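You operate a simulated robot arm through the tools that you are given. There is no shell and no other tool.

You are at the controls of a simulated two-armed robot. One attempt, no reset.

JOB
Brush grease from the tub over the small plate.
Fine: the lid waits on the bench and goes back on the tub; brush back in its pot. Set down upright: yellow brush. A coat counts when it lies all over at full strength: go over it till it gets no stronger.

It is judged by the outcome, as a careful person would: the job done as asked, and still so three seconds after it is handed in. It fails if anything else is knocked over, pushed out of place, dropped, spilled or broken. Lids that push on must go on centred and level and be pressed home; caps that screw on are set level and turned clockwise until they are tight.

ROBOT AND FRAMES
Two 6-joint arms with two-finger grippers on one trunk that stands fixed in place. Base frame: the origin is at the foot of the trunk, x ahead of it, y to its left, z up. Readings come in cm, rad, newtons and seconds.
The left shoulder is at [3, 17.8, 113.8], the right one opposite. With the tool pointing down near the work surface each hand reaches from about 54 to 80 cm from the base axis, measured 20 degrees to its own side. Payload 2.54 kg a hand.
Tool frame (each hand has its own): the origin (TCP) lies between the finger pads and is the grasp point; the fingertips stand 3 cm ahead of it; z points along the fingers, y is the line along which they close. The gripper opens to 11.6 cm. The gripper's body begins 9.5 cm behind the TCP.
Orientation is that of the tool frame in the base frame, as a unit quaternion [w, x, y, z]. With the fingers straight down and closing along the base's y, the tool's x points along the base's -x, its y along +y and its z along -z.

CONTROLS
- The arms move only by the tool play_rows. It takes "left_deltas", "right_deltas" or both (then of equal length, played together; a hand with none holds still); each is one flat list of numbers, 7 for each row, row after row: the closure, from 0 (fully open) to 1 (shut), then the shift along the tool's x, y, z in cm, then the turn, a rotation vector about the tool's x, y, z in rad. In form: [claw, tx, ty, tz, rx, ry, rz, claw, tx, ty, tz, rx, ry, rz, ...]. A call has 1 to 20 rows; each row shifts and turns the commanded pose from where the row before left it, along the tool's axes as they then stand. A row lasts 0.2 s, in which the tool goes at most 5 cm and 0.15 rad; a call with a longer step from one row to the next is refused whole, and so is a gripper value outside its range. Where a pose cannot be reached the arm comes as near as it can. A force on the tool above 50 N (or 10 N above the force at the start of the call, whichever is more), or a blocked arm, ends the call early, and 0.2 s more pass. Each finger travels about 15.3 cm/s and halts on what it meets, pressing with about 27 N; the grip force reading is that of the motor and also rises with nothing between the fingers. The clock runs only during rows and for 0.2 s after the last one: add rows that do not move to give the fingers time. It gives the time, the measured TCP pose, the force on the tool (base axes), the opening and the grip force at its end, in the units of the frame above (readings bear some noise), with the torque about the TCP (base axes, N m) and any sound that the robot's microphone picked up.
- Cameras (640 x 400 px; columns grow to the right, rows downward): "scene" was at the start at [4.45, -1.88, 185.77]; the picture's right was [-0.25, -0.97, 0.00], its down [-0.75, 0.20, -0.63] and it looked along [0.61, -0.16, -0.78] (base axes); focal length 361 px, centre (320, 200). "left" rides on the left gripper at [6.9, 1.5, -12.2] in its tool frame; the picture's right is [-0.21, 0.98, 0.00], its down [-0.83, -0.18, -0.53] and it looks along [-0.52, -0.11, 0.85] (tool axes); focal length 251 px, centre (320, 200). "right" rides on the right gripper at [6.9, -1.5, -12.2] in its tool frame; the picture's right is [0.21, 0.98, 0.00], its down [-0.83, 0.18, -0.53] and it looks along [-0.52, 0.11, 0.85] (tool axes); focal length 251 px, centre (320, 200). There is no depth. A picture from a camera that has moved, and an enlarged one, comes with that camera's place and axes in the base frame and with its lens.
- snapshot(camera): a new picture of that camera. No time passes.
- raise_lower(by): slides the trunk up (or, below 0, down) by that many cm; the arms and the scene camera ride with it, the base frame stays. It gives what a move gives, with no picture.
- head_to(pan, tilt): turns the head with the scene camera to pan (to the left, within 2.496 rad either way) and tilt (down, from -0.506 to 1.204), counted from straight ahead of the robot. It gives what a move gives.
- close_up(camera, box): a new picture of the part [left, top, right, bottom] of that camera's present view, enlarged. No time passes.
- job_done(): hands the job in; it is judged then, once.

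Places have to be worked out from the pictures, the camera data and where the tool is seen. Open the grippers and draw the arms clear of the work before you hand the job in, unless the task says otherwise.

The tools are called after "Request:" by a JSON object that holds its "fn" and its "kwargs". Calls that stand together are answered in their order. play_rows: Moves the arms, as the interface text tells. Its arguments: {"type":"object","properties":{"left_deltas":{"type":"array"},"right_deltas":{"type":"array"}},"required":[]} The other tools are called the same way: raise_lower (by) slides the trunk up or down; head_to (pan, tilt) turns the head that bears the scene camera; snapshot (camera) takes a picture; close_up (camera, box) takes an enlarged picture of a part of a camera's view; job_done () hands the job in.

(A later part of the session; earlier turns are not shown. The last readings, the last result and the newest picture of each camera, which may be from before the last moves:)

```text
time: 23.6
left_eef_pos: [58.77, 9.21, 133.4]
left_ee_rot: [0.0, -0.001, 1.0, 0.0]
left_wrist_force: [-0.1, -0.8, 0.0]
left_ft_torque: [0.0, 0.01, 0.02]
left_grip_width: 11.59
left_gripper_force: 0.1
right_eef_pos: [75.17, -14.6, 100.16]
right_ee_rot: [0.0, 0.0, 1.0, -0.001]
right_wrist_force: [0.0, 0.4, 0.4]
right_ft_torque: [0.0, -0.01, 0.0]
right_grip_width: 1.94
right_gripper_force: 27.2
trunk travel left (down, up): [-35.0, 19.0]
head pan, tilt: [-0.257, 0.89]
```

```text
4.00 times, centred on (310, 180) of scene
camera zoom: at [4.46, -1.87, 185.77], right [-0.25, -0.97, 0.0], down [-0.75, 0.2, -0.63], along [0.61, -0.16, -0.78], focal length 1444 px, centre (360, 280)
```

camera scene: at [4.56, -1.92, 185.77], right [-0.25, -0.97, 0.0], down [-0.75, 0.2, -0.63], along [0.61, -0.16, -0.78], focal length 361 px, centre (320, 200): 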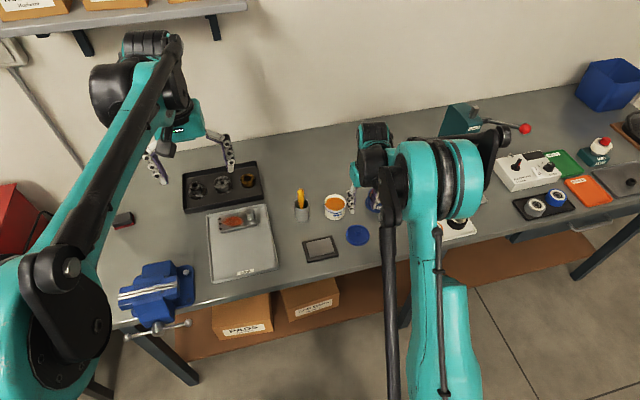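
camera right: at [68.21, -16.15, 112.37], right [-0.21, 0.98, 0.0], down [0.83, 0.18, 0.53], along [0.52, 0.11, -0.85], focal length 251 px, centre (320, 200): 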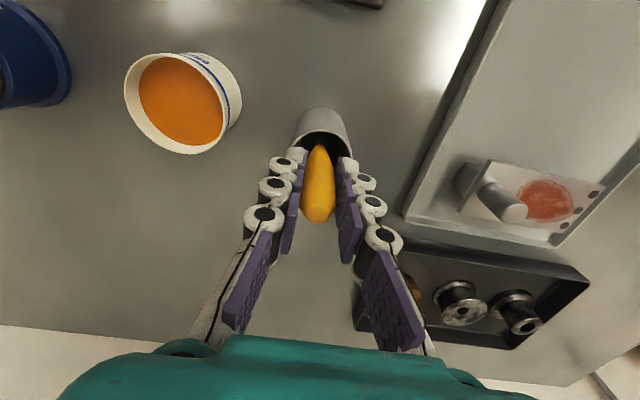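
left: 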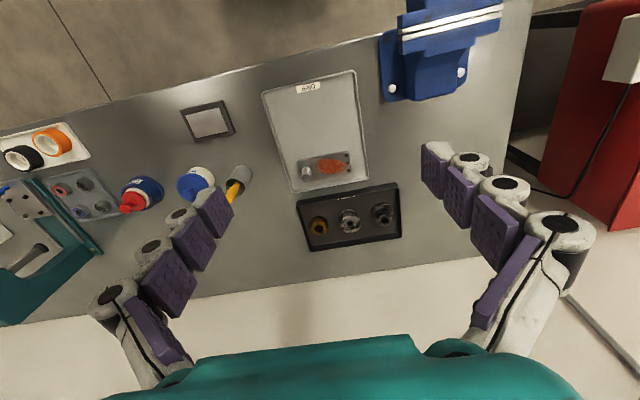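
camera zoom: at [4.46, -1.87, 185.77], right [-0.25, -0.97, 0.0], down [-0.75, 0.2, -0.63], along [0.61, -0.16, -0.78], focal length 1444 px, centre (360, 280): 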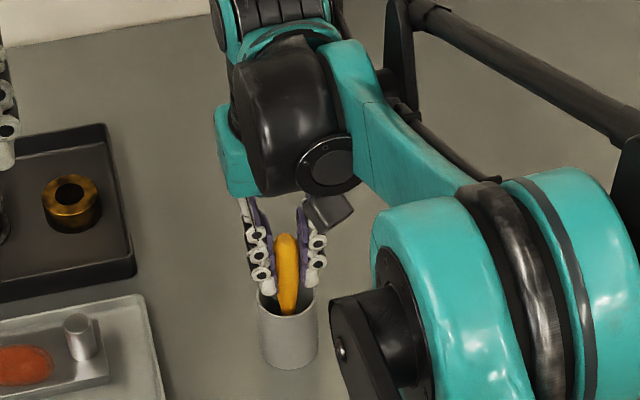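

The brush is gripped (1.94 cm) at TCP ≈(75.0, −14.6, 100.1). I lift it straight up out of the pot.

Request:
{"fn": "play_rows", "kwargs": {"right_deltas": [1, 0, 0, -0.5, 0, 0, 0, 1, 0, 0, -1, 0, 0, 0, 1, 0, 0, -1.5, 0, 0, 0, 1, 0, 0, -2, 0, 0, 0, 1, 0, 0, -2, 0, 0, 0, 1, 0, 0, -2, 0, 0, 0, 1, 0, 0, -2, 0, 0, 0, 1, 0, 0, 0, 0, 0, 0]}}

Request:
{"fn": "snapshot", "kwargs": {"camera": "right"}}

Request:
{"fn": "close_up", "kwargs": {"camera": "scene", "box": [260, 110, 360, 210]}}

Request:
{"fn": "snapshot", "kwargs": {"camera": "left"}}

```text
time: 25.4
left_eef_pos: [58.83, 9.19, 133.14]
left_ee_rot: [-0.001, 0.0, 1.0, 0.0]
left_wrist_force: [-0.2, -0.4, -0.2]
left_ft_torque: [-0.01, -0.01, -0.02]
left_grip_width: 11.61
left_gripper_force: 0.1
right_eef_pos: [74.99, -14.56, 111.11]
right_ee_rot: [0.0, 0.0, 1.0, 0.001]
right_wrist_force: [0.1, 0.4, -0.3]
right_ft_torque: [0.01, 0.0, -0.04]
right_grip_width: 1.93
right_gripper_force: 27.0
trunk travel left (down, up): [-35.0, 19.0]
head pan, tilt: [-0.257, 0.89]
```

```text
taken
camera right: at [68.19, -16.1, 123.41], right [-0.21, 0.98, 0.0], down [0.83, 0.18, 0.53], along [0.52, 0.11, -0.85], focal length 251 px, centre (320, 200)
```

right: 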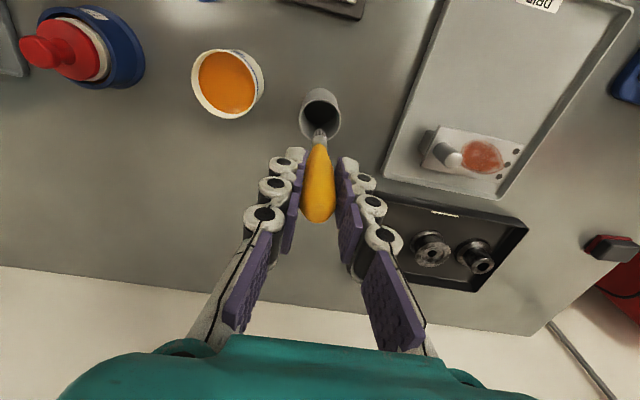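

```text
4.00 times, centred on (310, 160) of scene
camera zoom: at [4.51, -1.88, 185.77], right [-0.25, -0.97, 0.0], down [-0.75, 0.2, -0.63], along [0.61, -0.16, -0.78], focal length 1444 px, centre (360, 360)
```

zoom: 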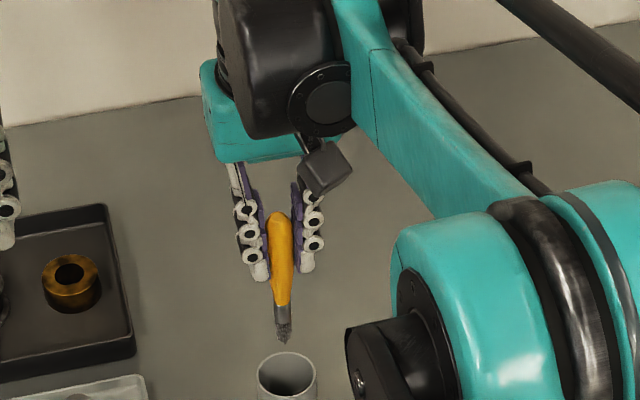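

```text
taken
camera left: at [51.95, 10.65, 145.59], right [0.21, 0.98, 0.0], down [0.83, -0.18, 0.53], along [0.52, -0.11, -0.85], focal length 251 px, centre (320, 200)
```

left: 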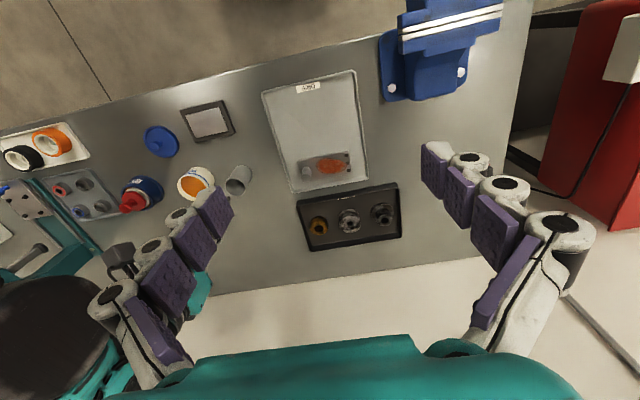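

The brush hangs vertical, bristle tip about 11.2 cm below the TCP. I look at the tub closely to locate the grease.

Request:
{"fn": "close_up", "kwargs": {"camera": "right", "box": [170, 30, 350, 150]}}

Request:
{"fn": "close_up", "kwargs": {"camera": "scene", "box": [310, 170, 370, 230]}}

```text
3.33 times, centred on (260, 90) of right
camera zoom: at [68.19, -16.1, 123.41], right [-0.21, 0.98, 0.0], down [0.83, 0.18, 0.53], along [0.52, 0.11, -0.85], focal length 838 px, centre (520, 567)
```

zoom: 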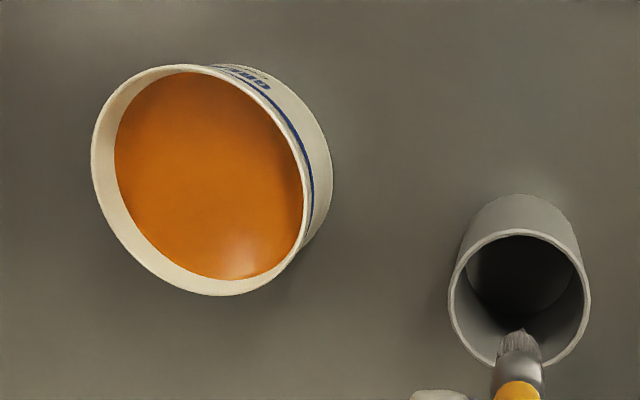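

```text
6.67 times, centred on (340, 200) of scene
camera zoom: at [4.51, -1.88, 185.77], right [-0.25, -0.97, 0.0], down [-0.75, 0.2, -0.63], along [0.61, -0.16, -0.78], focal length 2407 px, centre (187, 200)
```

zoom: 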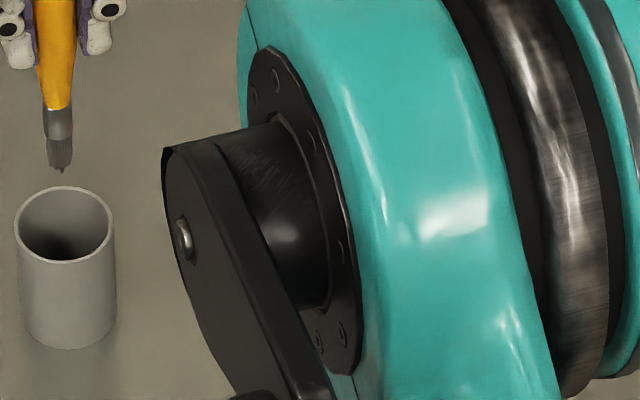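

The tub's centre is about (74.0, −25.5), rim z≈93.5, grease about 0.8 cm below the rim. I carry the brush over the tub and lower to just above the grease for a check.

Request:
{"fn": "play_rows", "kwargs": {"right_deltas": [1, 0.2, -2.2, 0, 0, 0, 0, 1, 0.2, -2.2, 0, 0, 0, 0, 1, 0.2, -2.2, 0, 0, 0, 0, 1, 0.2, -2.2, 0, 0, 0, 0, 1, 0, -2.1, 0, 0, 0, 0, 1, 0, 0, 0, 0, 0, 0, 1, 0, 0, 2, 0, 0, 0, 1, 0, 0, 2, 0, 0, 0, 1, 0, 0, 2, 0, 0, 0, 1, 0, 0, 0, 0, 0, 0]}}

Request:
{"fn": "snapshot", "kwargs": {"camera": "right"}}

Request:
{"fn": "close_up", "kwargs": {"camera": "scene", "box": [290, 140, 390, 240]}}

```text
time: 27.6
left_eef_pos: [58.76, 9.14, 133.51]
left_ee_rot: [0.0, 0.0, 1.0, 0.0]
left_wrist_force: [0.2, -0.3, -0.5]
left_ft_torque: [0.05, -0.03, 0.02]
left_grip_width: 11.61
left_gripper_force: 0.1
right_eef_pos: [74.19, -25.51, 105.18]
right_ee_rot: [0.0, 0.001, 1.0, 0.0]
right_wrist_force: [-0.7, -0.6, -0.5]
right_ft_torque: [0.02, 0.0, -0.01]
right_grip_width: 1.95
right_gripper_force: 26.8
trunk travel left (down, up): [-35.0, 19.0]
head pan, tilt: [-0.257, 0.89]
```

```text
taken
camera right: at [67.39, -27.03, 117.37], right [-0.21, 0.98, 0.0], down [0.83, 0.18, 0.53], along [0.52, 0.11, -0.85], focal length 251 px, centre (320, 200)
```

right: 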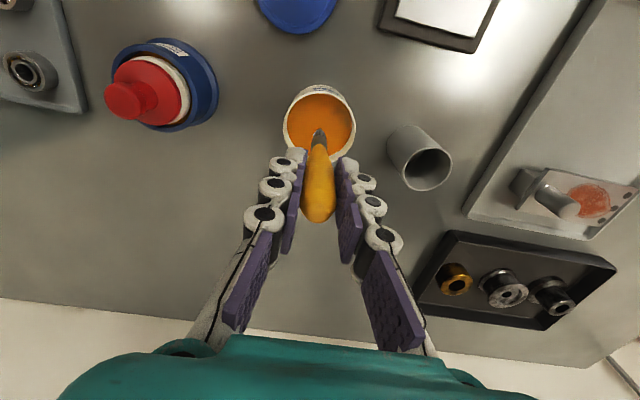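

```text
4.00 times, centred on (340, 190) of scene
camera zoom: at [4.43, -1.88, 185.78], right [-0.25, -0.97, 0.0], down [-0.75, 0.2, -0.63], along [0.61, -0.16, -0.78], focal length 1444 px, centre (240, 240)
```

zoom: 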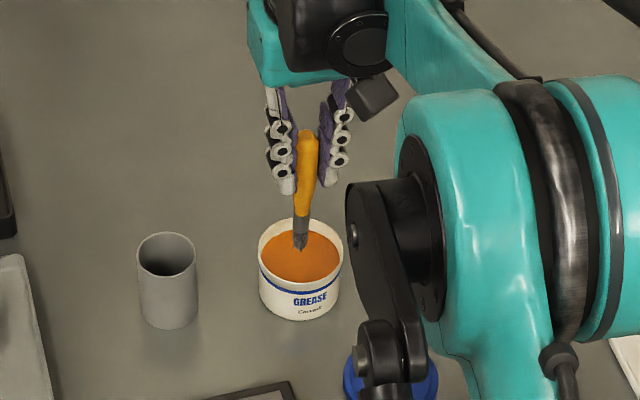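

The bristles hover just above the centre of the grease. I dip about 2.3 cm lower.

Request:
{"fn": "play_rows", "kwargs": {"right_deltas": [1, 0, 0, 0.8, 0, 0, 0, 1, 0, 0, 0.8, 0, 0, 0, 1, 0, 0, 0.7, 0, 0, 0, 1, 0, 0, 0, 0, 0, 0, 1, 0, 0, 0, 0, 0, 0]}}

Request:
{"fn": "close_up", "kwargs": {"camera": "right", "box": [260, 70, 380, 170]}}

Request:
{"fn": "close_up", "kwargs": {"camera": "scene", "box": [320, 160, 380, 220]}}

```text
time: 28.8
left_eef_pos: [58.64, 9.27, 133.43]
left_ee_rot: [0.001, -0.001, 1.0, 0.0]
left_wrist_force: [-0.2, -0.3, -0.8]
left_ft_torque: [-0.01, 0.01, 0.01]
left_grip_width: 11.59
left_gripper_force: 0.0
right_eef_pos: [74.13, -25.37, 102.99]
right_ee_rot: [0.001, 0.001, 1.0, 0.0]
right_wrist_force: [-2.8, 0.2, 16.7]
right_ft_torque: [-0.05, 0.12, 0.02]
right_grip_width: 1.9
right_gripper_force: 26.8
trunk travel left (down, up): [-35.0, 19.0]
head pan, tilt: [-0.257, 0.89]
```

```text
4.00 times, centred on (320, 120) of right
camera zoom: at [67.25, -26.96, 115.16], right [-0.21, 0.98, 0.0], down [0.83, 0.18, 0.53], along [0.52, 0.11, -0.85], focal length 1006 px, centre (320, 520)
```

zoom: 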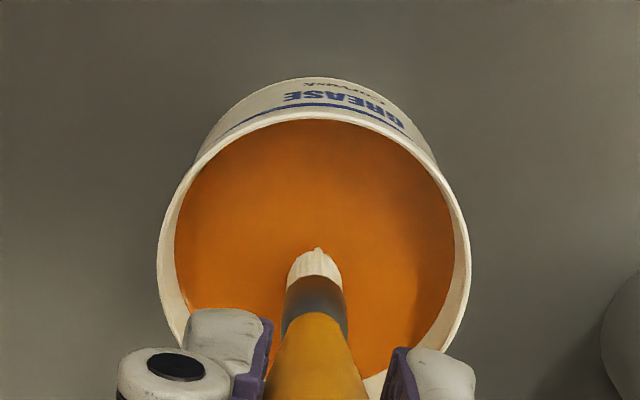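

```text
6.67 times, centred on (350, 190) of scene
camera zoom: at [4.2, -1.8, 185.78], right [-0.25, -0.97, 0.0], down [-0.75, 0.2, -0.63], along [0.61, -0.16, -0.78], focal length 2407 px, centre (120, 267)
```

zoom: 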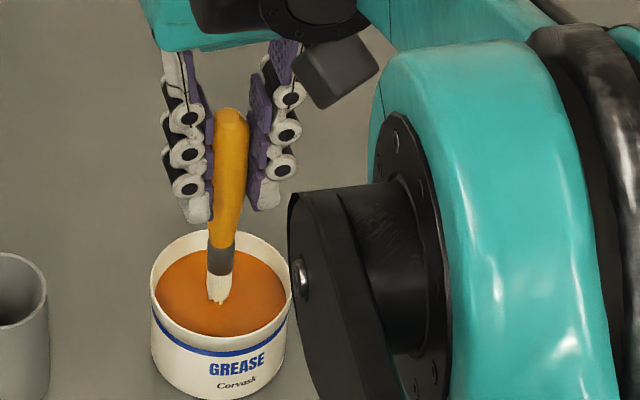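

The bristles touch the grease (17 N up) and have changed look. I raise gently and inspect them.

Request:
{"fn": "play_rows", "kwargs": {"right_deltas": [1, 0, 0, -0.3, 0, 0, 0, 1, 0, 0, 0, 0, 0, 0, 1, 0, 0, -1.5, 0, 0, 0, 1, 0, 0, -2, 0, 0, 0, 1, 0, 0, -2, 0, 0, 0, 1, 0, 0, 0, 0, 0, 0]}}

Request:
{"fn": "close_up", "kwargs": {"camera": "right", "box": [260, 70, 380, 170]}}

Request:
{"fn": "close_up", "kwargs": {"camera": "scene", "box": [320, 150, 380, 210]}}

```text
time: 30.2
left_eef_pos: [58.8, 9.03, 133.36]
left_ee_rot: [0.0, 0.0, 1.0, 0.001]
left_wrist_force: [0.0, -0.3, 0.5]
left_ft_torque: [-0.01, 0.0, 0.0]
left_grip_width: 11.57
left_gripper_force: 0.0
right_eef_pos: [74.27, -25.42, 108.5]
right_ee_rot: [0.0, 0.0, 1.0, 0.001]
right_wrist_force: [-0.1, 0.3, -1.1]
right_ft_torque: [0.0, 0.01, 0.0]
right_grip_width: 1.93
right_gripper_force: 26.8
trunk travel left (down, up): [-35.0, 19.0]
head pan, tilt: [-0.257, 0.89]
```

```text
4.00 times, centred on (320, 120) of right
camera zoom: at [67.39, -27.06, 120.82], right [-0.21, 0.98, 0.0], down [0.83, 0.18, 0.53], along [0.52, 0.11, -0.85], focal length 1006 px, centre (320, 520)
```

zoom: 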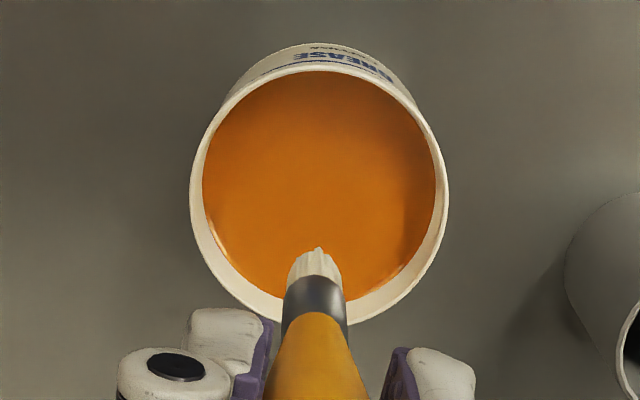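

```text
6.67 times, centred on (350, 180) of scene
camera zoom: at [4.52, -1.9, 185.77], right [-0.25, -0.97, 0.0], down [-0.75, 0.2, -0.63], along [0.61, -0.16, -0.78], focal length 2407 px, centre (120, 333)
```

zoom: 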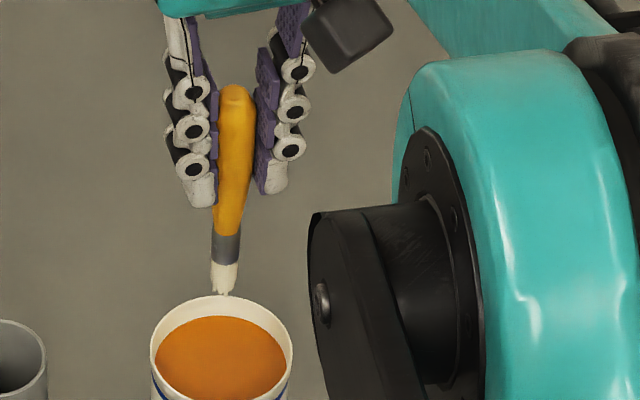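

The bristles are now loaded (cream coloured). I check whether the brush slipped in the grip.

Request:
{"fn": "snapshot", "kwargs": {"camera": "right"}}

```text
taken
camera right: at [67.39, -27.06, 120.82], right [-0.21, 0.98, 0.0], down [0.83, 0.18, 0.53], along [0.52, 0.11, -0.85], focal length 251 px, centre (320, 200)
```

right: 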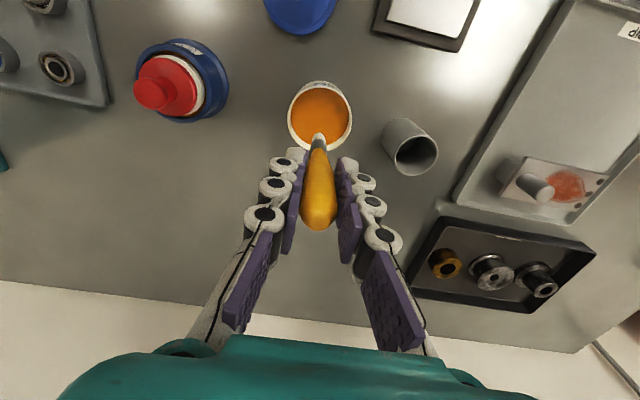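

The brush slid up about 0.6 cm in the grip during the dip, so the tip is now about 10.65 cm below the TCP. I carry it over the plate's centre and lower to about 1.5 cm above.

Request:
{"fn": "play_rows", "kwargs": {"right_deltas": [1, 2.56, 1.72, 0, 0, 0, 0, 1, 2.56, 1.72, 0, 0, 0, 0, 1, 2.56, 1.72, 0, 0, 0, 0, 1, 2.56, 1.72, 0, 0, 0, 0, 1, 2.56, 1.72, 0, 0, 0, 0, 1, 0, 0, 0, 0, 0, 0, 1, 0, 0, 2, 0, 0, 0, 1, 0, 0, 2, 0, 0, 0, 1, 0, 0, 2, 0, 0, 0, 1, 0, 0, 0, 0, 0, 0]}}

Request:
{"fn": "snapshot", "kwargs": {"camera": "right"}}

Request:
{"fn": "close_up", "kwargs": {"camera": "scene", "box": [280, 180, 380, 280]}}

Request:
{"fn": "snapshot", "kwargs": {"camera": "scene"}}

```text
time: 32.4
left_eef_pos: [58.69, 9.16, 133.23]
left_ee_rot: [0.0, 0.001, 1.0, 0.0]
left_wrist_force: [-0.8, 0.6, 0.5]
left_ft_torque: [-0.04, 0.01, 0.02]
left_grip_width: 11.6
left_gripper_force: 0.0
right_eef_pos: [61.31, -16.86, 102.65]
right_ee_rot: [-0.001, 0.001, 1.0, 0.0]
right_wrist_force: [0.5, -0.4, -1.2]
right_ft_torque: [0.0, 0.01, 0.04]
right_grip_width: 1.93
right_gripper_force: 27.5
trunk travel left (down, up): [-35.0, 19.0]
head pan, tilt: [-0.257, 0.89]
```

```text
taken
camera right: at [54.46, -18.35, 114.88], right [-0.21, 0.98, 0.0], down [0.83, 0.18, 0.53], along [0.52, 0.11, -0.85], focal length 251 px, centre (320, 200)
```

right: 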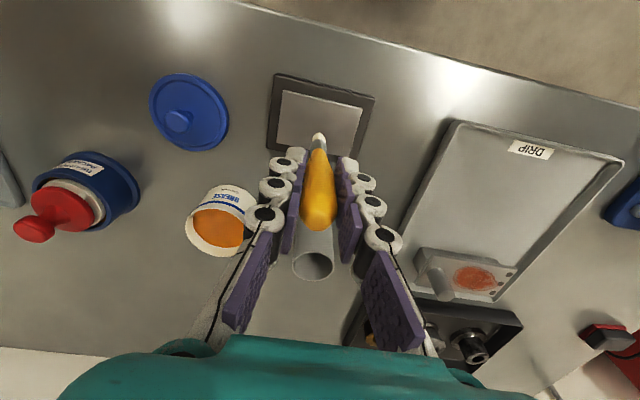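

```text
4.00 times, centred on (330, 230) of scene
camera zoom: at [4.4, -1.86, 185.78], right [-0.25, -0.97, 0.0], down [-0.75, 0.2, -0.63], along [0.61, -0.16, -0.78], focal length 1444 px, centre (280, 80)
```

zoom: 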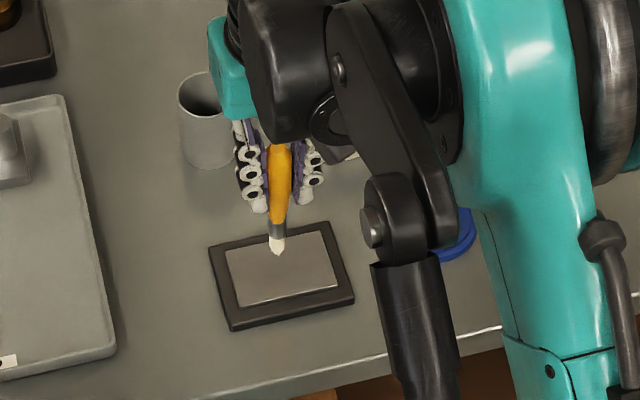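

```text
taken
camera scene: at [4.4, -1.86, 185.78], right [-0.25, -0.97, 0.0], down [-0.75, 0.2, -0.63], along [0.61, -0.16, -0.78], focal length 361 px, centre (320, 200)
```

scene: 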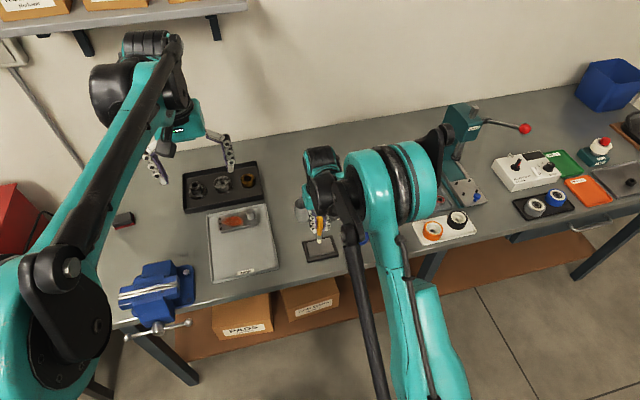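

The tip hovers roughly 2 cm above the plate centre. I lower to near contact, then in 0.1 cm steps.

Request:
{"fn": "play_rows", "kwargs": {"right_deltas": [1, 0, 0, 0.8, 0, 0, 0, 1, 0, 0, 0.6, 0, 0, 0, 1, 0, 0, 0.2, 0, 0, 0, 1, 0, 0, 0.1, 0, 0, 0, 1, 0, 0, 0, 0, 0, 0]}}

Request:
{"fn": "close_up", "kwargs": {"camera": "scene", "box": [290, 210, 370, 270]}}

Request:
{"fn": "close_up", "kwargs": {"camera": "right", "box": [240, 60, 400, 170]}}

```text
time: 33.6
left_eef_pos: [58.72, 9.14, 133.46]
left_ee_rot: [0.0, 0.0, 1.0, 0.001]
left_wrist_force: [0.0, 0.6, -0.2]
left_ft_torque: [-0.01, -0.06, 0.0]
left_grip_width: 11.61
left_gripper_force: 0.0
right_eef_pos: [61.47, -16.83, 100.94]
right_ee_rot: [0.0, 0.001, 1.0, 0.0]
right_wrist_force: [0.1, -0.4, -0.9]
right_ft_torque: [0.0, 0.01, -0.03]
right_grip_width: 1.92
right_gripper_force: 27.1
trunk travel left (down, up): [-35.0, 19.0]
head pan, tilt: [-0.257, 0.89]
```

```text
6.67 times, centred on (330, 240) of scene
camera zoom: at [4.46, -1.88, 185.77], right [-0.25, -0.97, 0.0], down [-0.75, 0.2, -0.63], along [0.61, -0.16, -0.78], focal length 2407 px, centre (253, -67)
```

zoom: 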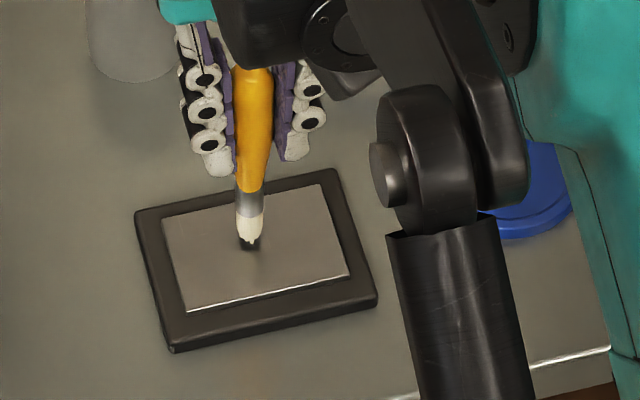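

```text
3.64 times, centred on (320, 115) of right
camera zoom: at [54.56, -18.42, 113.19], right [-0.21, 0.98, 0.0], down [0.83, 0.18, 0.53], along [0.52, 0.11, -0.85], focal length 914 px, centre (320, 509)
```

zoom: 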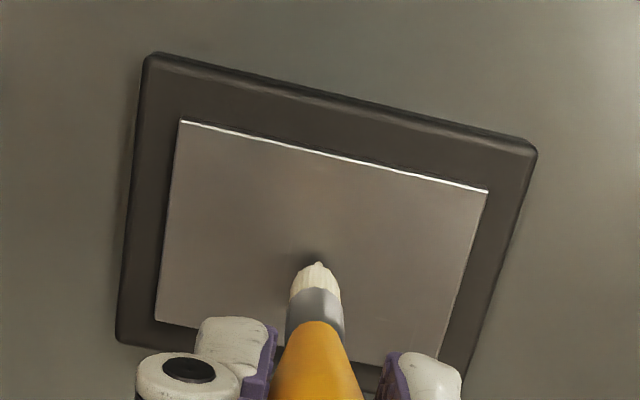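

Very near contact (shadow right under the bristles). I continue with 0.1 cm steps.

Request:
{"fn": "play_rows", "kwargs": {"right_deltas": [1, 0, 0, 0.1, 0, 0, 0, 1, 0, 0, 0.1, 0, 0, 0, 1, 0, 0, 0.1, 0, 0, 0, 1, 0, 0, 0, 0, 0, 0]}}

Request:
{"fn": "close_up", "kwargs": {"camera": "scene", "box": [290, 210, 370, 270]}}

```text
time: 34.6
left_eef_pos: [58.74, 9.17, 133.34]
left_ee_rot: [0.0, 0.001, 1.0, 0.0]
left_wrist_force: [-0.5, -0.1, 0.4]
left_ft_torque: [0.01, 0.0, -0.01]
left_grip_width: 11.58
left_gripper_force: 0.0
right_eef_pos: [61.39, -16.91, 100.71]
right_ee_rot: [0.0, -0.001, 1.0, 0.0]
right_wrist_force: [1.6, -1.1, 9.4]
right_ft_torque: [-0.06, -0.28, 0.0]
right_grip_width: 1.93
right_gripper_force: 27.4
trunk travel left (down, up): [-35.0, 19.0]
head pan, tilt: [-0.257, 0.89]
```

```text
6.67 times, centred on (330, 240) of scene
camera zoom: at [4.36, -1.85, 185.79], right [-0.25, -0.97, 0.0], down [-0.75, 0.2, -0.63], along [0.61, -0.16, -0.78], focal length 2407 px, centre (253, -67)
```

zoom: 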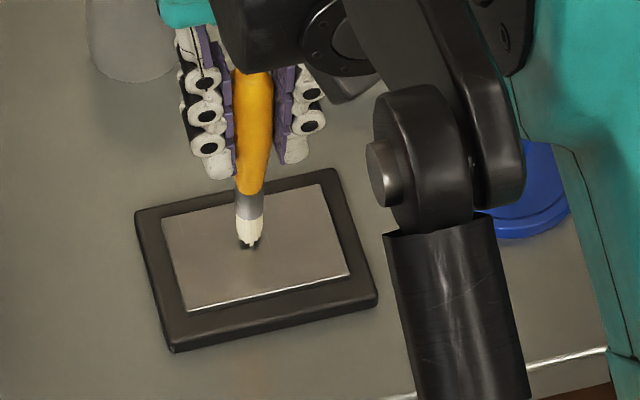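

Contact at 9 N. I ease up slightly so as not to push the plate, and make a short trial stroke along y.

Request:
{"fn": "play_rows", "kwargs": {"right_deltas": [1, 0, 0, -0.08, 0, 0, 0, 1, 0, 0.4, 0, 0, 0, 0, 1, 0, 0.4, 0, 0, 0, 0, 1, 0, 0.4, 0, 0, 0, 0, 1, 0, 0.4, 0, 0, 0, 0, 1, 0, 0.4, 0, 0, 0, 0]}}

Request:
{"fn": "close_up", "kwargs": {"camera": "scene", "box": [290, 210, 370, 270]}}

Request:
{"fn": "close_up", "kwargs": {"camera": "right", "box": [240, 60, 400, 170]}}

```text
time: 36.0
left_eef_pos: [58.75, 9.09, 133.38]
left_ee_rot: [-0.001, 0.0, 1.0, 0.0]
left_wrist_force: [0.4, -0.6, 0.2]
left_ft_torque: [-0.03, 0.04, 0.02]
left_grip_width: 11.6
left_gripper_force: 0.1
right_eef_pos: [61.44, -15.05, 100.79]
right_ee_rot: [0.001, 0.0, 1.0, 0.0]
right_wrist_force: [-0.2, -0.5, 4.9]
right_ft_torque: [-0.17, -0.02, 0.01]
right_grip_width: 1.93
right_gripper_force: 27.3
trunk travel left (down, up): [-35.0, 19.0]
head pan, tilt: [-0.257, 0.89]
```

```text
6.67 times, centred on (330, 240) of scene
camera zoom: at [4.39, -1.88, 185.77], right [-0.25, -0.97, 0.0], down [-0.75, 0.2, -0.63], along [0.61, -0.16, -0.78], focal length 2407 px, centre (253, -67)
```

zoom: 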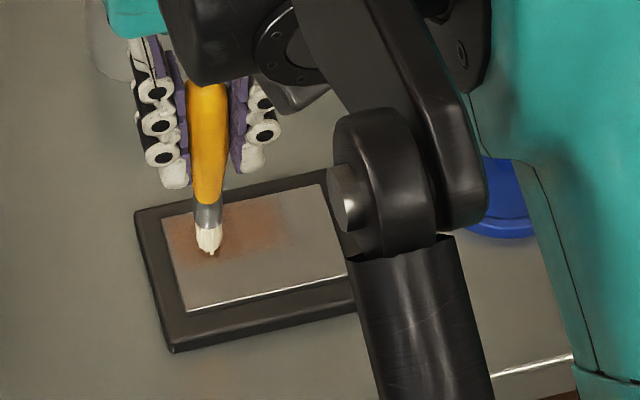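

```text
3.64 times, centred on (320, 115) of right
camera zoom: at [54.56, -16.43, 112.95], right [-0.21, 0.98, 0.0], down [0.83, 0.18, 0.53], along [0.52, 0.11, -0.85], focal length 914 px, centre (320, 509)
```

zoom: 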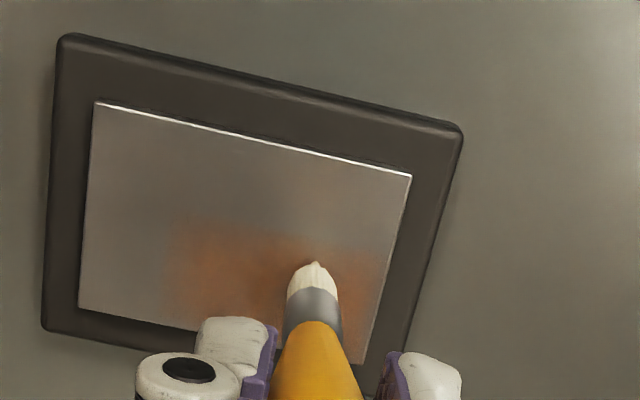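

It leaves a faint orange band about 2 cm wide; several passes will be needed. I start a serpentine over the far half of the plate at the same height.

Request:
{"fn": "play_rows", "kwargs": {"right_deltas": [1, 0, 0.75, 0, 0, 0, 0, 1, 0, 0.75, 0, 0, 0, 0, 1, -0.55, 0, 0, 0, 0, 0, 1, -0.55, 0, 0, 0, 0, 0, 1, 0, -1, 0, 0, 0, 0, 1, 0, -1, 0, 0, 0, 0, 1, 0, -1, 0, 0, 0, 0, 1, 0, -1, 0, 0, 0, 0, 1, 0, -1, 0, 0, 0, 0, 1, 0, -1, 0, 0, 0, 0, 1, 0, -1, 0, 0, 0, 0, 1, -1, 0, 0, 0, 0, 0, 1, 0, 1, 0, 0, 0, 0, 1, 0, 1, 0, 0, 0, 0, 1, 0, 1, 0, 0, 0, 0, 1, 0, 1, 0, 0, 0, 0, 1, 0, 1, 0, 0, 0, 0, 1, 0, 1, 0, 0, 0, 0, 1, 0, 1, 0, 0, 0, 0]}}

Request:
{"fn": "close_up", "kwargs": {"camera": "scene", "box": [290, 210, 370, 270]}}

Request:
{"fn": "close_up", "kwargs": {"camera": "right", "box": [200, 40, 440, 190]}}

```text
time: 40.0
left_eef_pos: [58.79, 9.21, 133.36]
left_ee_rot: [0.0, 0.0, 1.0, 0.0]
left_wrist_force: [0.3, 0.3, -1.7]
left_ft_torque: [-0.02, -0.01, 0.03]
left_grip_width: 11.6
left_gripper_force: 0.0
right_eef_pos: [63.48, -13.33, 100.67]
right_ee_rot: [0.0, 0.0, 1.0, 0.0]
right_wrist_force: [-0.7, 0.6, -0.1]
right_ft_torque: [0.0, 0.03, 0.03]
right_grip_width: 1.89
right_gripper_force: 26.8
trunk travel left (down, up): [-35.0, 19.0]
head pan, tilt: [-0.257, 0.89]
```

```text
6.67 times, centred on (330, 240) of scene
camera zoom: at [4.46, -1.83, 185.77], right [-0.25, -0.97, 0.0], down [-0.75, 0.2, -0.63], along [0.61, -0.16, -0.78], focal length 2407 px, centre (253, -67)
```

zoom: 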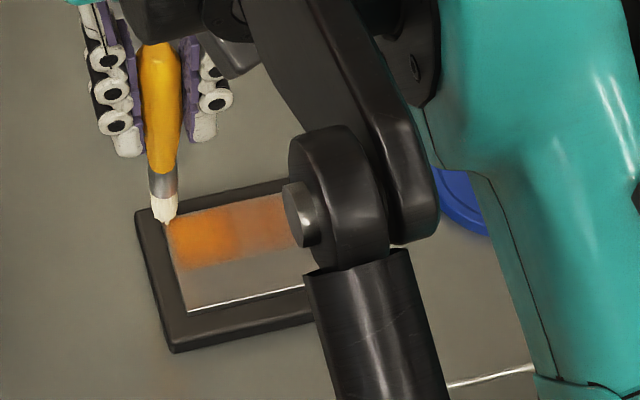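

```text
2.67 times, centred on (320, 115) of right
camera zoom: at [56.68, -14.83, 112.95], right [-0.21, 0.98, 0.0], down [0.83, 0.18, 0.53], along [0.52, 0.11, -0.85], focal length 670 px, centre (320, 427)
```

zoom: 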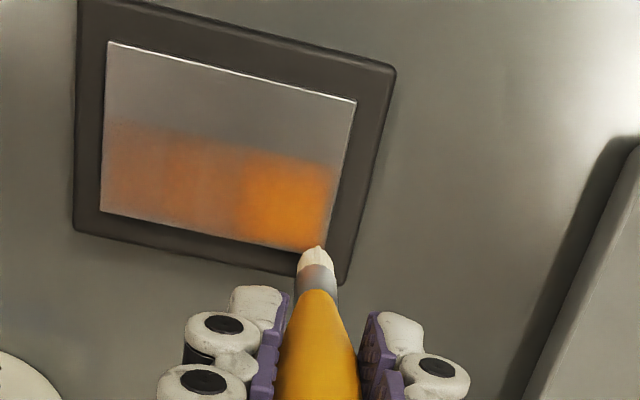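

Good even orange coat on the far half; force has dropped to 0, so I lower 0.08 and cover the near half.

Request:
{"fn": "play_rows", "kwargs": {"right_deltas": [1, 1.05, 0, 0.08, 0, 0, 0, 1, 1.05, 0, 0, 0, 0, 0, 1, 1.05, 0, 0, 0, 0, 0, 1, 0, -1, 0, 0, 0, 0, 1, 0, -1, 0, 0, 0, 0, 1, 0, -1, 0, 0, 0, 0, 1, 0, -1, 0, 0, 0, 0, 1, 0, -1, 0, 0, 0, 0, 1, 0, -1, 0, 0, 0, 0, 1, 0, -1, 0, 0, 0, 0, 1, 1, 0, 0, 0, 0, 0, 1, 0, 1, 0, 0, 0, 0, 1, 0, 1, 0, 0, 0, 0, 1, 0, 1, 0, 0, 0, 0, 1, 0, 1, 0, 0, 0, 0, 1, 0, 1, 0, 0, 0, 0, 1, 0, 1, 0, 0, 0, 0, 1, 0, 1, 0, 0, 0, 0]}}

Request:
{"fn": "close_up", "kwargs": {"camera": "scene", "box": [290, 210, 370, 270]}}

Request:
{"fn": "close_up", "kwargs": {"camera": "right", "box": [200, 40, 440, 190]}}

```text
time: 43.8
left_eef_pos: [58.71, 9.14, 133.37]
left_ee_rot: [0.0, 0.001, 1.0, 0.0]
left_wrist_force: [-0.3, -1.3, 0.2]
left_ft_torque: [-0.01, -0.02, 0.0]
left_grip_width: 11.59
left_gripper_force: 0.1
right_eef_pos: [59.22, -13.36, 100.51]
right_ee_rot: [0.0, 0.0, 1.0, -0.001]
right_wrist_force: [-0.1, -2.7, 11.0]
right_ft_torque: [-0.35, -0.04, -0.02]
right_grip_width: 1.9
right_gripper_force: 27.1
trunk travel left (down, up): [-35.0, 19.0]
head pan, tilt: [-0.257, 0.89]
```

```text
6.67 times, centred on (330, 240) of scene
camera zoom: at [4.34, -1.84, 185.78], right [-0.25, -0.97, 0.0], down [-0.75, 0.2, -0.63], along [0.61, -0.16, -0.78], focal length 2407 px, centre (253, -67)
```

zoom: 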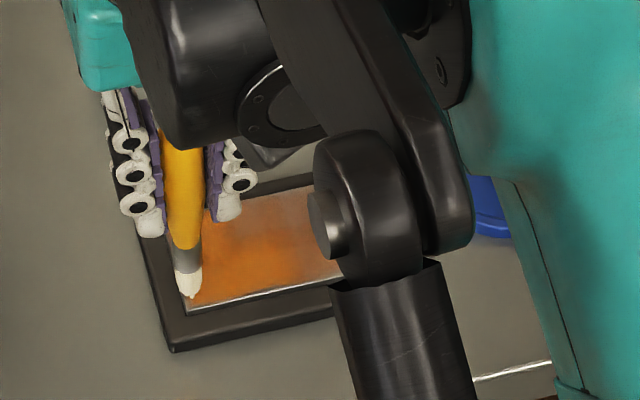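

```text
2.67 times, centred on (320, 115) of right
camera zoom: at [52.48, -14.84, 112.83], right [-0.21, 0.98, 0.0], down [0.83, 0.18, 0.53], along [0.52, 0.11, -0.85], focal length 670 px, centre (320, 427)
```

zoom: 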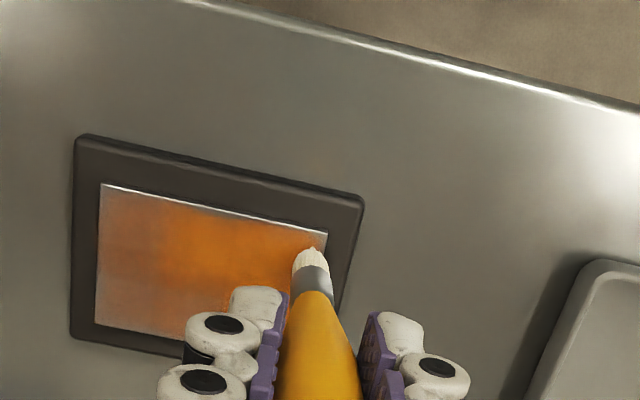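

Coat is now everywhere but uneven, weaker at the edges. I ease the pressure and run a second serpentine closer to the edges.

Request:
{"fn": "play_rows", "kwargs": {"right_deltas": [1, 0.2, -1.2, -0.05, 0, 0, 0, 1, 0, -1.2, 0, 0, 0, 0, 1, 0, -1.2, 0, 0, 0, 0, 1, 0, -1.2, 0, 0, 0, 0, 1, 0, -1.2, 0, 0, 0, 0, 1, 0, -1.2, 0, 0, 0, 0, 1, -1.1, 0, 0, 0, 0, 0, 1, 0, 1.2, 0, 0, 0, 0, 1, 0, 1.2, 0, 0, 0, 0, 1, 0, 1.2, 0, 0, 0, 0, 1, 0, 1.2, 0, 0, 0, 0, 1, 0, 1.2, 0, 0, 0, 0, 1, 0, 1.2, 0, 0, 0, 0, 1, -1.1, 0, 0, 0, 0, 0, 1, 0, -1.2, 0, 0, 0, 0, 1, 0, -1.2, 0, 0, 0, 0, 1, 0, -1.2, 0, 0, 0, 0, 1, 0, -1.2, 0, 0, 0, 0, 1, 0, -1.2, 0, 0, 0, 0, 1, 0, -1.2, 0, 0, 0, 0]}}

Request:
{"fn": "close_up", "kwargs": {"camera": "right", "box": [200, 40, 440, 190]}}

```text
time: 48.0
left_eef_pos: [58.76, 9.06, 133.35]
left_ee_rot: [0.001, 0.001, 1.0, 0.0]
left_wrist_force: [0.1, 0.1, -0.2]
left_ft_torque: [0.04, 0.02, 0.01]
left_grip_width: 11.6
left_gripper_force: 0.0
right_eef_pos: [61.4, -20.5, 100.61]
right_ee_rot: [0.0, 0.001, 1.0, 0.0]
right_wrist_force: [-0.7, -0.1, -0.5]
right_ft_torque: [-0.02, 0.01, -0.01]
right_grip_width: 1.89
right_gripper_force: 27.2
trunk travel left (down, up): [-35.0, 19.0]
head pan, tilt: [-0.257, 0.89]
```

```text
2.67 times, centred on (320, 115) of right
camera zoom: at [54.51, -22.17, 112.88], right [-0.21, 0.98, 0.0], down [0.83, 0.18, 0.53], along [0.52, 0.12, -0.85], focal length 670 px, centre (320, 427)
```

zoom: 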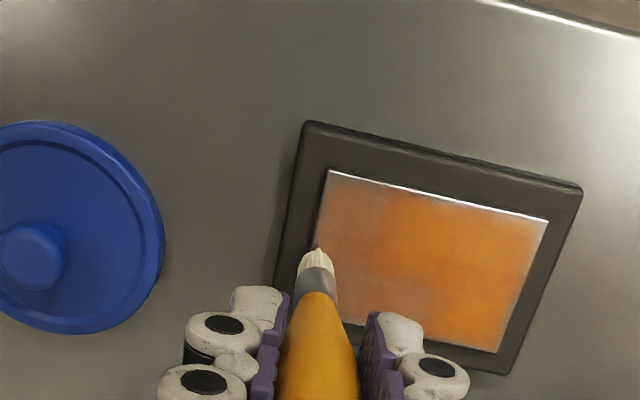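

The left third (toward −y) is still weaker and contact was light there. I lower slightly and continue the passes over the far side.

Request:
{"fn": "play_rows", "kwargs": {"right_deltas": [1, -1.1, 0.2, 0.06, 0, 0, 0, 1, 0, 1.2, 0, 0, 0, 0, 1, 0, 1.2, 0, 0, 0, 0, 1, 0, 1.2, 0, 0, 0, 0, 1, 0, 1.2, 0, 0, 0, 0, 1, 0, 1.2, 0, 0, 0, 0, 1, 0, 1.0, 0, 0, 0, 0, 1, -1.1, 0, 0, 0, 0, 0, 1, 0, -1.2, 0, 0, 0, 0, 1, 0, -1.2, 0, 0, 0, 0, 1, 0, -1.2, 0, 0, 0, 0, 1, 0, -1.2, 0, 0, 0, 0, 1, 0, -1.2, 0, 0, 0, 0, 1, 0, -1.1, 0, 0, 0, 0, 1, 1, 0, 0, 0, 0, 0, 1, 1, 0, 0, 0, 0, 0, 1, 1, 0, 0, 0, 0, 0, 1, 1, 0, 0, 0, 0, 0]}}

Request:
{"fn": "close_up", "kwargs": {"camera": "right", "box": [200, 40, 440, 190]}}

```text
time: 51.8
left_eef_pos: [58.8, 9.15, 133.37]
left_ee_rot: [0.001, 0.0, 1.0, -0.001]
left_wrist_force: [0.6, -0.2, -0.8]
left_ft_torque: [0.0, -0.03, 0.03]
left_grip_width: 11.58
left_gripper_force: 0.1
right_eef_pos: [59.56, -20.52, 100.73]
right_ee_rot: [0.0, 0.0, 1.0, 0.001]
right_wrist_force: [-1.3, 0.6, -0.8]
right_ft_torque: [0.03, -0.01, 0.01]
right_grip_width: 1.91
right_gripper_force: 27.0
trunk travel left (down, up): [-35.0, 19.0]
head pan, tilt: [-0.257, 0.89]
```

```text
2.67 times, centred on (320, 115) of right
camera zoom: at [52.73, -21.99, 112.88], right [-0.21, 0.98, 0.0], down [0.83, 0.18, 0.53], along [0.52, 0.11, -0.85], focal length 670 px, centre (320, 427)
```

zoom: 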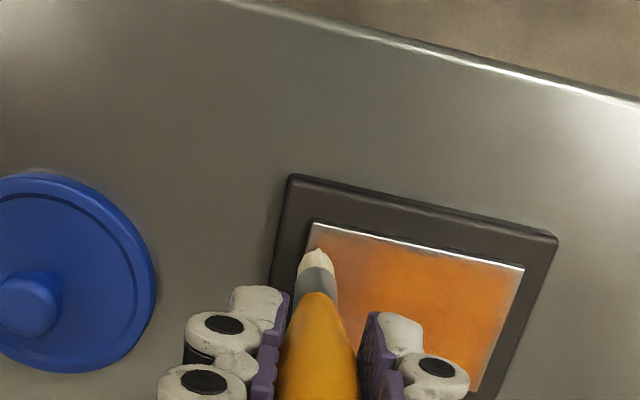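

I lift off to inspect the whole coat.

Request:
{"fn": "play_rows", "kwargs": {"right_deltas": [1, 0, 0, -2, 0, 0, 0, 1, 1, 0, -3, 0, 0, 0, 1, 0, 0, -3, 0, 0, 0, 1, 0, 0, 0, 0, 0, 0]}}

Request:
{"fn": "close_up", "kwargs": {"camera": "right", "box": [260, 80, 420, 180]}}

Request:
{"fn": "close_up", "kwargs": {"camera": "scene", "box": [290, 190, 390, 270]}}

```text
time: 52.8
left_eef_pos: [58.9, 9.16, 133.35]
left_ee_rot: [0.0, 0.0, 1.0, 0.001]
left_wrist_force: [0.3, 0.2, 1.0]
left_ft_torque: [0.02, 0.0, 0.02]
left_grip_width: 11.6
left_gripper_force: 0.0
right_eef_pos: [58.5, -20.4, 108.6]
right_ee_rot: [0.0, -0.001, 1.0, 0.0]
right_wrist_force: [0.4, 0.8, -0.9]
right_ft_torque: [0.01, -0.01, -0.01]
right_grip_width: 1.89
right_gripper_force: 27.0
trunk travel left (down, up): [-35.0, 19.0]
head pan, tilt: [-0.257, 0.89]
```

```text
4.00 times, centred on (340, 130) of right
camera zoom: at [51.72, -21.93, 120.87], right [-0.21, 0.98, 0.0], down [0.83, 0.18, 0.53], along [0.52, 0.11, -0.85], focal length 1006 px, centre (240, 480)
```

zoom: 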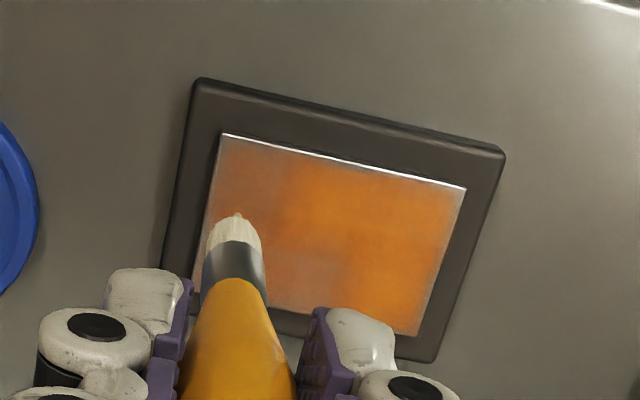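

```text
5.00 times, centred on (340, 230) of scene
camera zoom: at [4.5, -1.89, 185.77], right [-0.25, -0.97, 0.0], down [-0.75, 0.2, -0.63], along [0.61, -0.16, -0.78], focal length 1805 px, centre (220, 50)
```

zoom: 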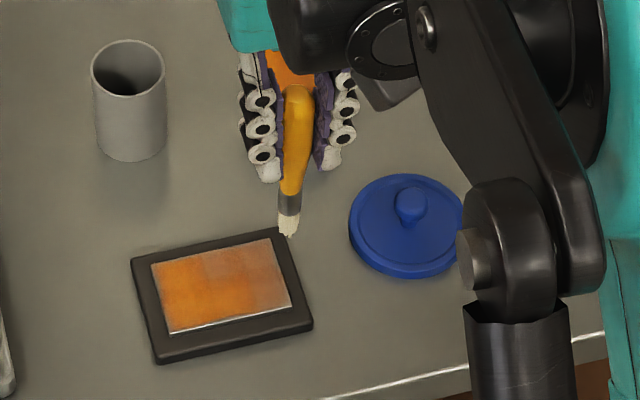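

The coat is strong toward +y but weak toward −y, so the brush is running out. I go back for more grease.

Request:
{"fn": "play_rows", "kwargs": {"right_deltas": [1, -3.14, -1, 0, 0, 0, 0, 1, -3.14, -1, 0, 0, 0, 0, 1, -3.14, -1, 0, 0, 0, 0, 1, -3.14, -1, 0, 0, 0, 0, 1, -3.14, -1, 0, 0, 0, 0, 1, 0, 0, 0, 0, 0, 0, 1, 0, 0, 2, 0, 0, 0, 1, 0, 0, 2, 0, 0, 0, 1, 0, 0, 1.3, 0, 0, 0, 1, 0, 0, 0.2, 0, 0, 0, 1, 0, 0, 0.1, 0, 0, 0, 1, 0, 0, 0, 0, 0, 0]}}

Request:
{"fn": "close_up", "kwargs": {"camera": "right", "box": [260, 70, 380, 170]}}

Request:
{"fn": "close_up", "kwargs": {"camera": "scene", "box": [320, 160, 380, 220]}}

```text
time: 55.4
left_eef_pos: [58.85, 9.08, 133.34]
left_ee_rot: [0.0, 0.0, 1.0, 0.0]
left_wrist_force: [0.4, -0.6, -0.4]
left_ft_torque: [0.02, -0.04, -0.01]
left_grip_width: 11.62
left_gripper_force: 0.0
right_eef_pos: [74.27, -25.48, 103.08]
right_ee_rot: [0.0, 0.0, 1.0, 0.0]
right_wrist_force: [1.2, -0.5, -0.9]
right_ft_torque: [-0.02, 0.01, 0.0]
right_grip_width: 1.88
right_gripper_force: 27.7
trunk travel left (down, up): [-35.0, 19.0]
head pan, tilt: [-0.257, 0.89]
```

```text
4.00 times, centred on (320, 120) of right
camera zoom: at [67.46, -27.01, 115.27], right [-0.21, 0.98, 0.0], down [0.83, 0.18, 0.53], along [0.52, 0.11, -0.85], focal length 1006 px, centre (320, 520)
```

zoom: 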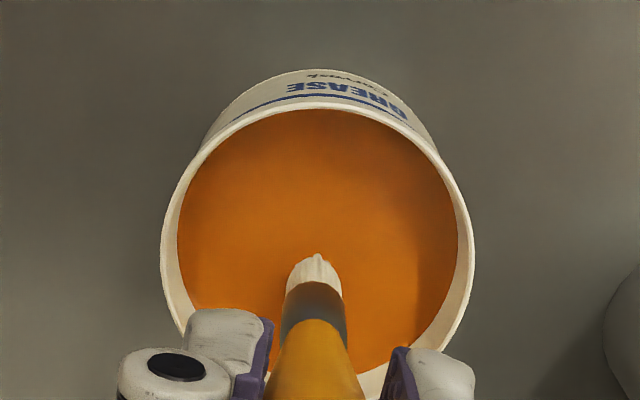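

```text
6.67 times, centred on (350, 190) of scene
camera zoom: at [4.48, -1.89, 185.77], right [-0.25, -0.97, 0.0], down [-0.75, 0.2, -0.63], along [0.61, -0.16, -0.78], focal length 2407 px, centre (120, 267)
```

zoom: 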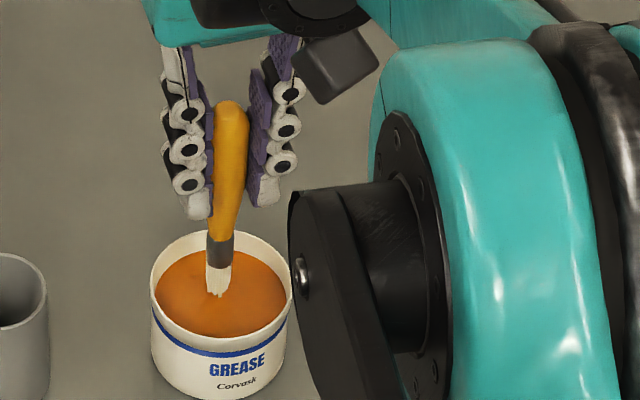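

No contact yet; I lower in 0.1 cm steps until the bristles press the grease.

Request:
{"fn": "play_rows", "kwargs": {"right_deltas": [1, 0, 0, 0.1, 0, 0, 0, 1, 0, 0, 0.1, 0, 0, 0, 1, 0, 0, 0.1, 0, 0, 0, 1, 0, 0, 0, 0, 0, 0]}}

```text
time: 56.4
left_eef_pos: [58.77, 9.17, 133.32]
left_ee_rot: [0.001, 0.0, 1.0, 0.0]
left_wrist_force: [0.4, -0.2, -0.6]
left_ft_torque: [-0.03, -0.01, -0.01]
left_grip_width: 11.58
left_gripper_force: 0.0
right_eef_pos: [74.29, -25.46, 102.79]
right_ee_rot: [0.001, 0.001, 1.0, 0.0]
right_wrist_force: [1.0, 0.4, 5.2]
right_ft_torque: [0.05, -0.16, 0.01]
right_grip_width: 1.9
right_gripper_force: 27.1
trunk travel left (down, up): [-35.0, 19.0]
head pan, tilt: [-0.257, 0.89]
```

Contact at 5 N. I wiggle a little to load, lift, and carry over to the weak −y side of the plate.

Request:
{"fn": "play_rows", "kwargs": {"right_deltas": [1, 0, 0.3, 0, 0, 0, 0, 1, 0, -0.3, 0, 0, 0, 0, 1, 0, 0, 0, 0, 0, 0, 1, 0, 0, -1, 0, 0, 0, 1, 0, 0, -2, 0, 0, 0, 1, 0, 0, -2, 0, 0, 0, 1, 0, 0, 0, 0, 0, 0, 1, 2.98, 1, 0, 0, 0, 0, 1, 2.98, 1, 0, 0, 0, 0, 1, 2.98, 1, 0, 0, 0, 0, 1, 2.98, 1, 0, 0, 0, 0, 1, 2.98, 1, 0, 0, 0, 0, 1, 0, 0, 0, 0, 0, 0, 1, 0, 0, 2, 0, 0, 0, 1, 0, 0, 2, 0, 0, 0, 1, 0, 0, 2, 0, 0, 0, 1, 0, 0, 0.7, 0, 0, 0, 1, 0, 0, 0.2, 0, 0, 0, 1, 0, 0, 0, 0, 0, 0]}}

Request:
{"fn": "close_up", "kwargs": {"camera": "right", "box": [260, 70, 380, 170]}}

```text
time: 60.4
left_eef_pos: [58.76, 9.16, 133.28]
left_ee_rot: [0.0, 0.0, 1.0, -0.001]
left_wrist_force: [0.7, 0.0, 0.1]
left_ft_torque: [0.01, -0.02, -0.01]
left_grip_width: 11.57
left_gripper_force: 0.0
right_eef_pos: [59.37, -20.44, 100.71]
right_ee_rot: [0.001, -0.001, 1.0, 0.0]
right_wrist_force: [0.0, 0.0, -0.9]
right_ft_torque: [0.03, 0.0, 0.02]
right_grip_width: 1.89
right_gripper_force: 27.6
trunk travel left (down, up): [-35.0, 19.0]
head pan, tilt: [-0.257, 0.89]
```

```text
4.00 times, centred on (320, 120) of right
camera zoom: at [52.55, -21.99, 113.03], right [-0.21, 0.98, 0.0], down [0.83, 0.18, 0.53], along [0.52, 0.11, -0.85], focal length 1006 px, centre (320, 520)
```

zoom: 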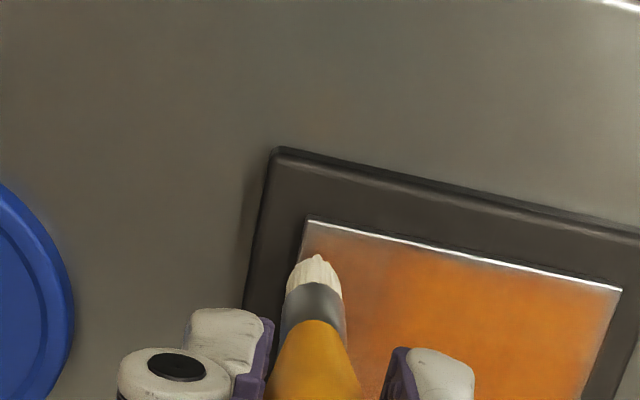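

Over the weak −y edge. I lower to contact and do short strokes over the −y half.

Request:
{"fn": "play_rows", "kwargs": {"right_deltas": [1, 0, 0, 0.1, 0, 0, 0, 1, 0, 0, 0.12, 0, 0, 0, 1, 0, 1.2, 0, 0, 0, 0, 1, 0, 1.2, 0, 0, 0, 0, 1, 0, 1.2, 0, 0, 0, 0, 1, -0.9, 0, 0, 0, 0, 0, 1, 0, -1.2, 0, 0, 0, 0, 1, 0, -1.2, 0, 0, 0, 0, 1, 0, -1.2, 0, 0, 0, 0, 1, -0.9, 0, 0, 0, 0, 0, 1, 0, 1.2, 0, 0, 0, 0, 1, 0, 1.2, 0, 0, 0, 0, 1, 0, 1.2, 0, 0, 0, 0, 1, -0.9, 0, 0, 0, 0, 0, 1, 0, -1.2, 0, 0, 0, 0, 1, 0, -1.2, 0, 0, 0, 0, 1, 0, -1.2, 0, 0, 0, 0]}}

Request:
{"fn": "close_up", "kwargs": {"camera": "right", "box": [240, 50, 440, 190]}}

```text
time: 64.0
left_eef_pos: [58.8, 9.12, 133.32]
left_ee_rot: [0.0, 0.0, 1.0, 0.0]
left_wrist_force: [-0.7, 0.3, -0.6]
left_ft_torque: [0.02, 0.0, 0.05]
left_grip_width: 11.59
left_gripper_force: 0.0
right_eef_pos: [62.1, -20.53, 100.57]
right_ee_rot: [0.0, 0.0, 1.0, 0.0]
right_wrist_force: [-0.6, 0.0, 0.1]
right_ft_torque: [-0.01, 0.01, 0.01]
right_grip_width: 1.89
right_gripper_force: 26.9
trunk travel left (down, up): [-35.0, 19.0]
head pan, tilt: [-0.257, 0.89]
```

```text
2.86 times, centred on (340, 120) of right
camera zoom: at [55.26, -22.04, 112.82], right [-0.22, 0.98, 0.0], down [0.83, 0.18, 0.53], along [0.52, 0.12, -0.85], focal length 718 px, centre (263, 429)
```

zoom: 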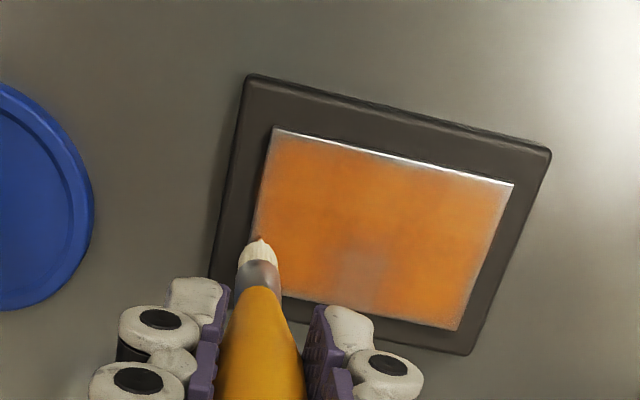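

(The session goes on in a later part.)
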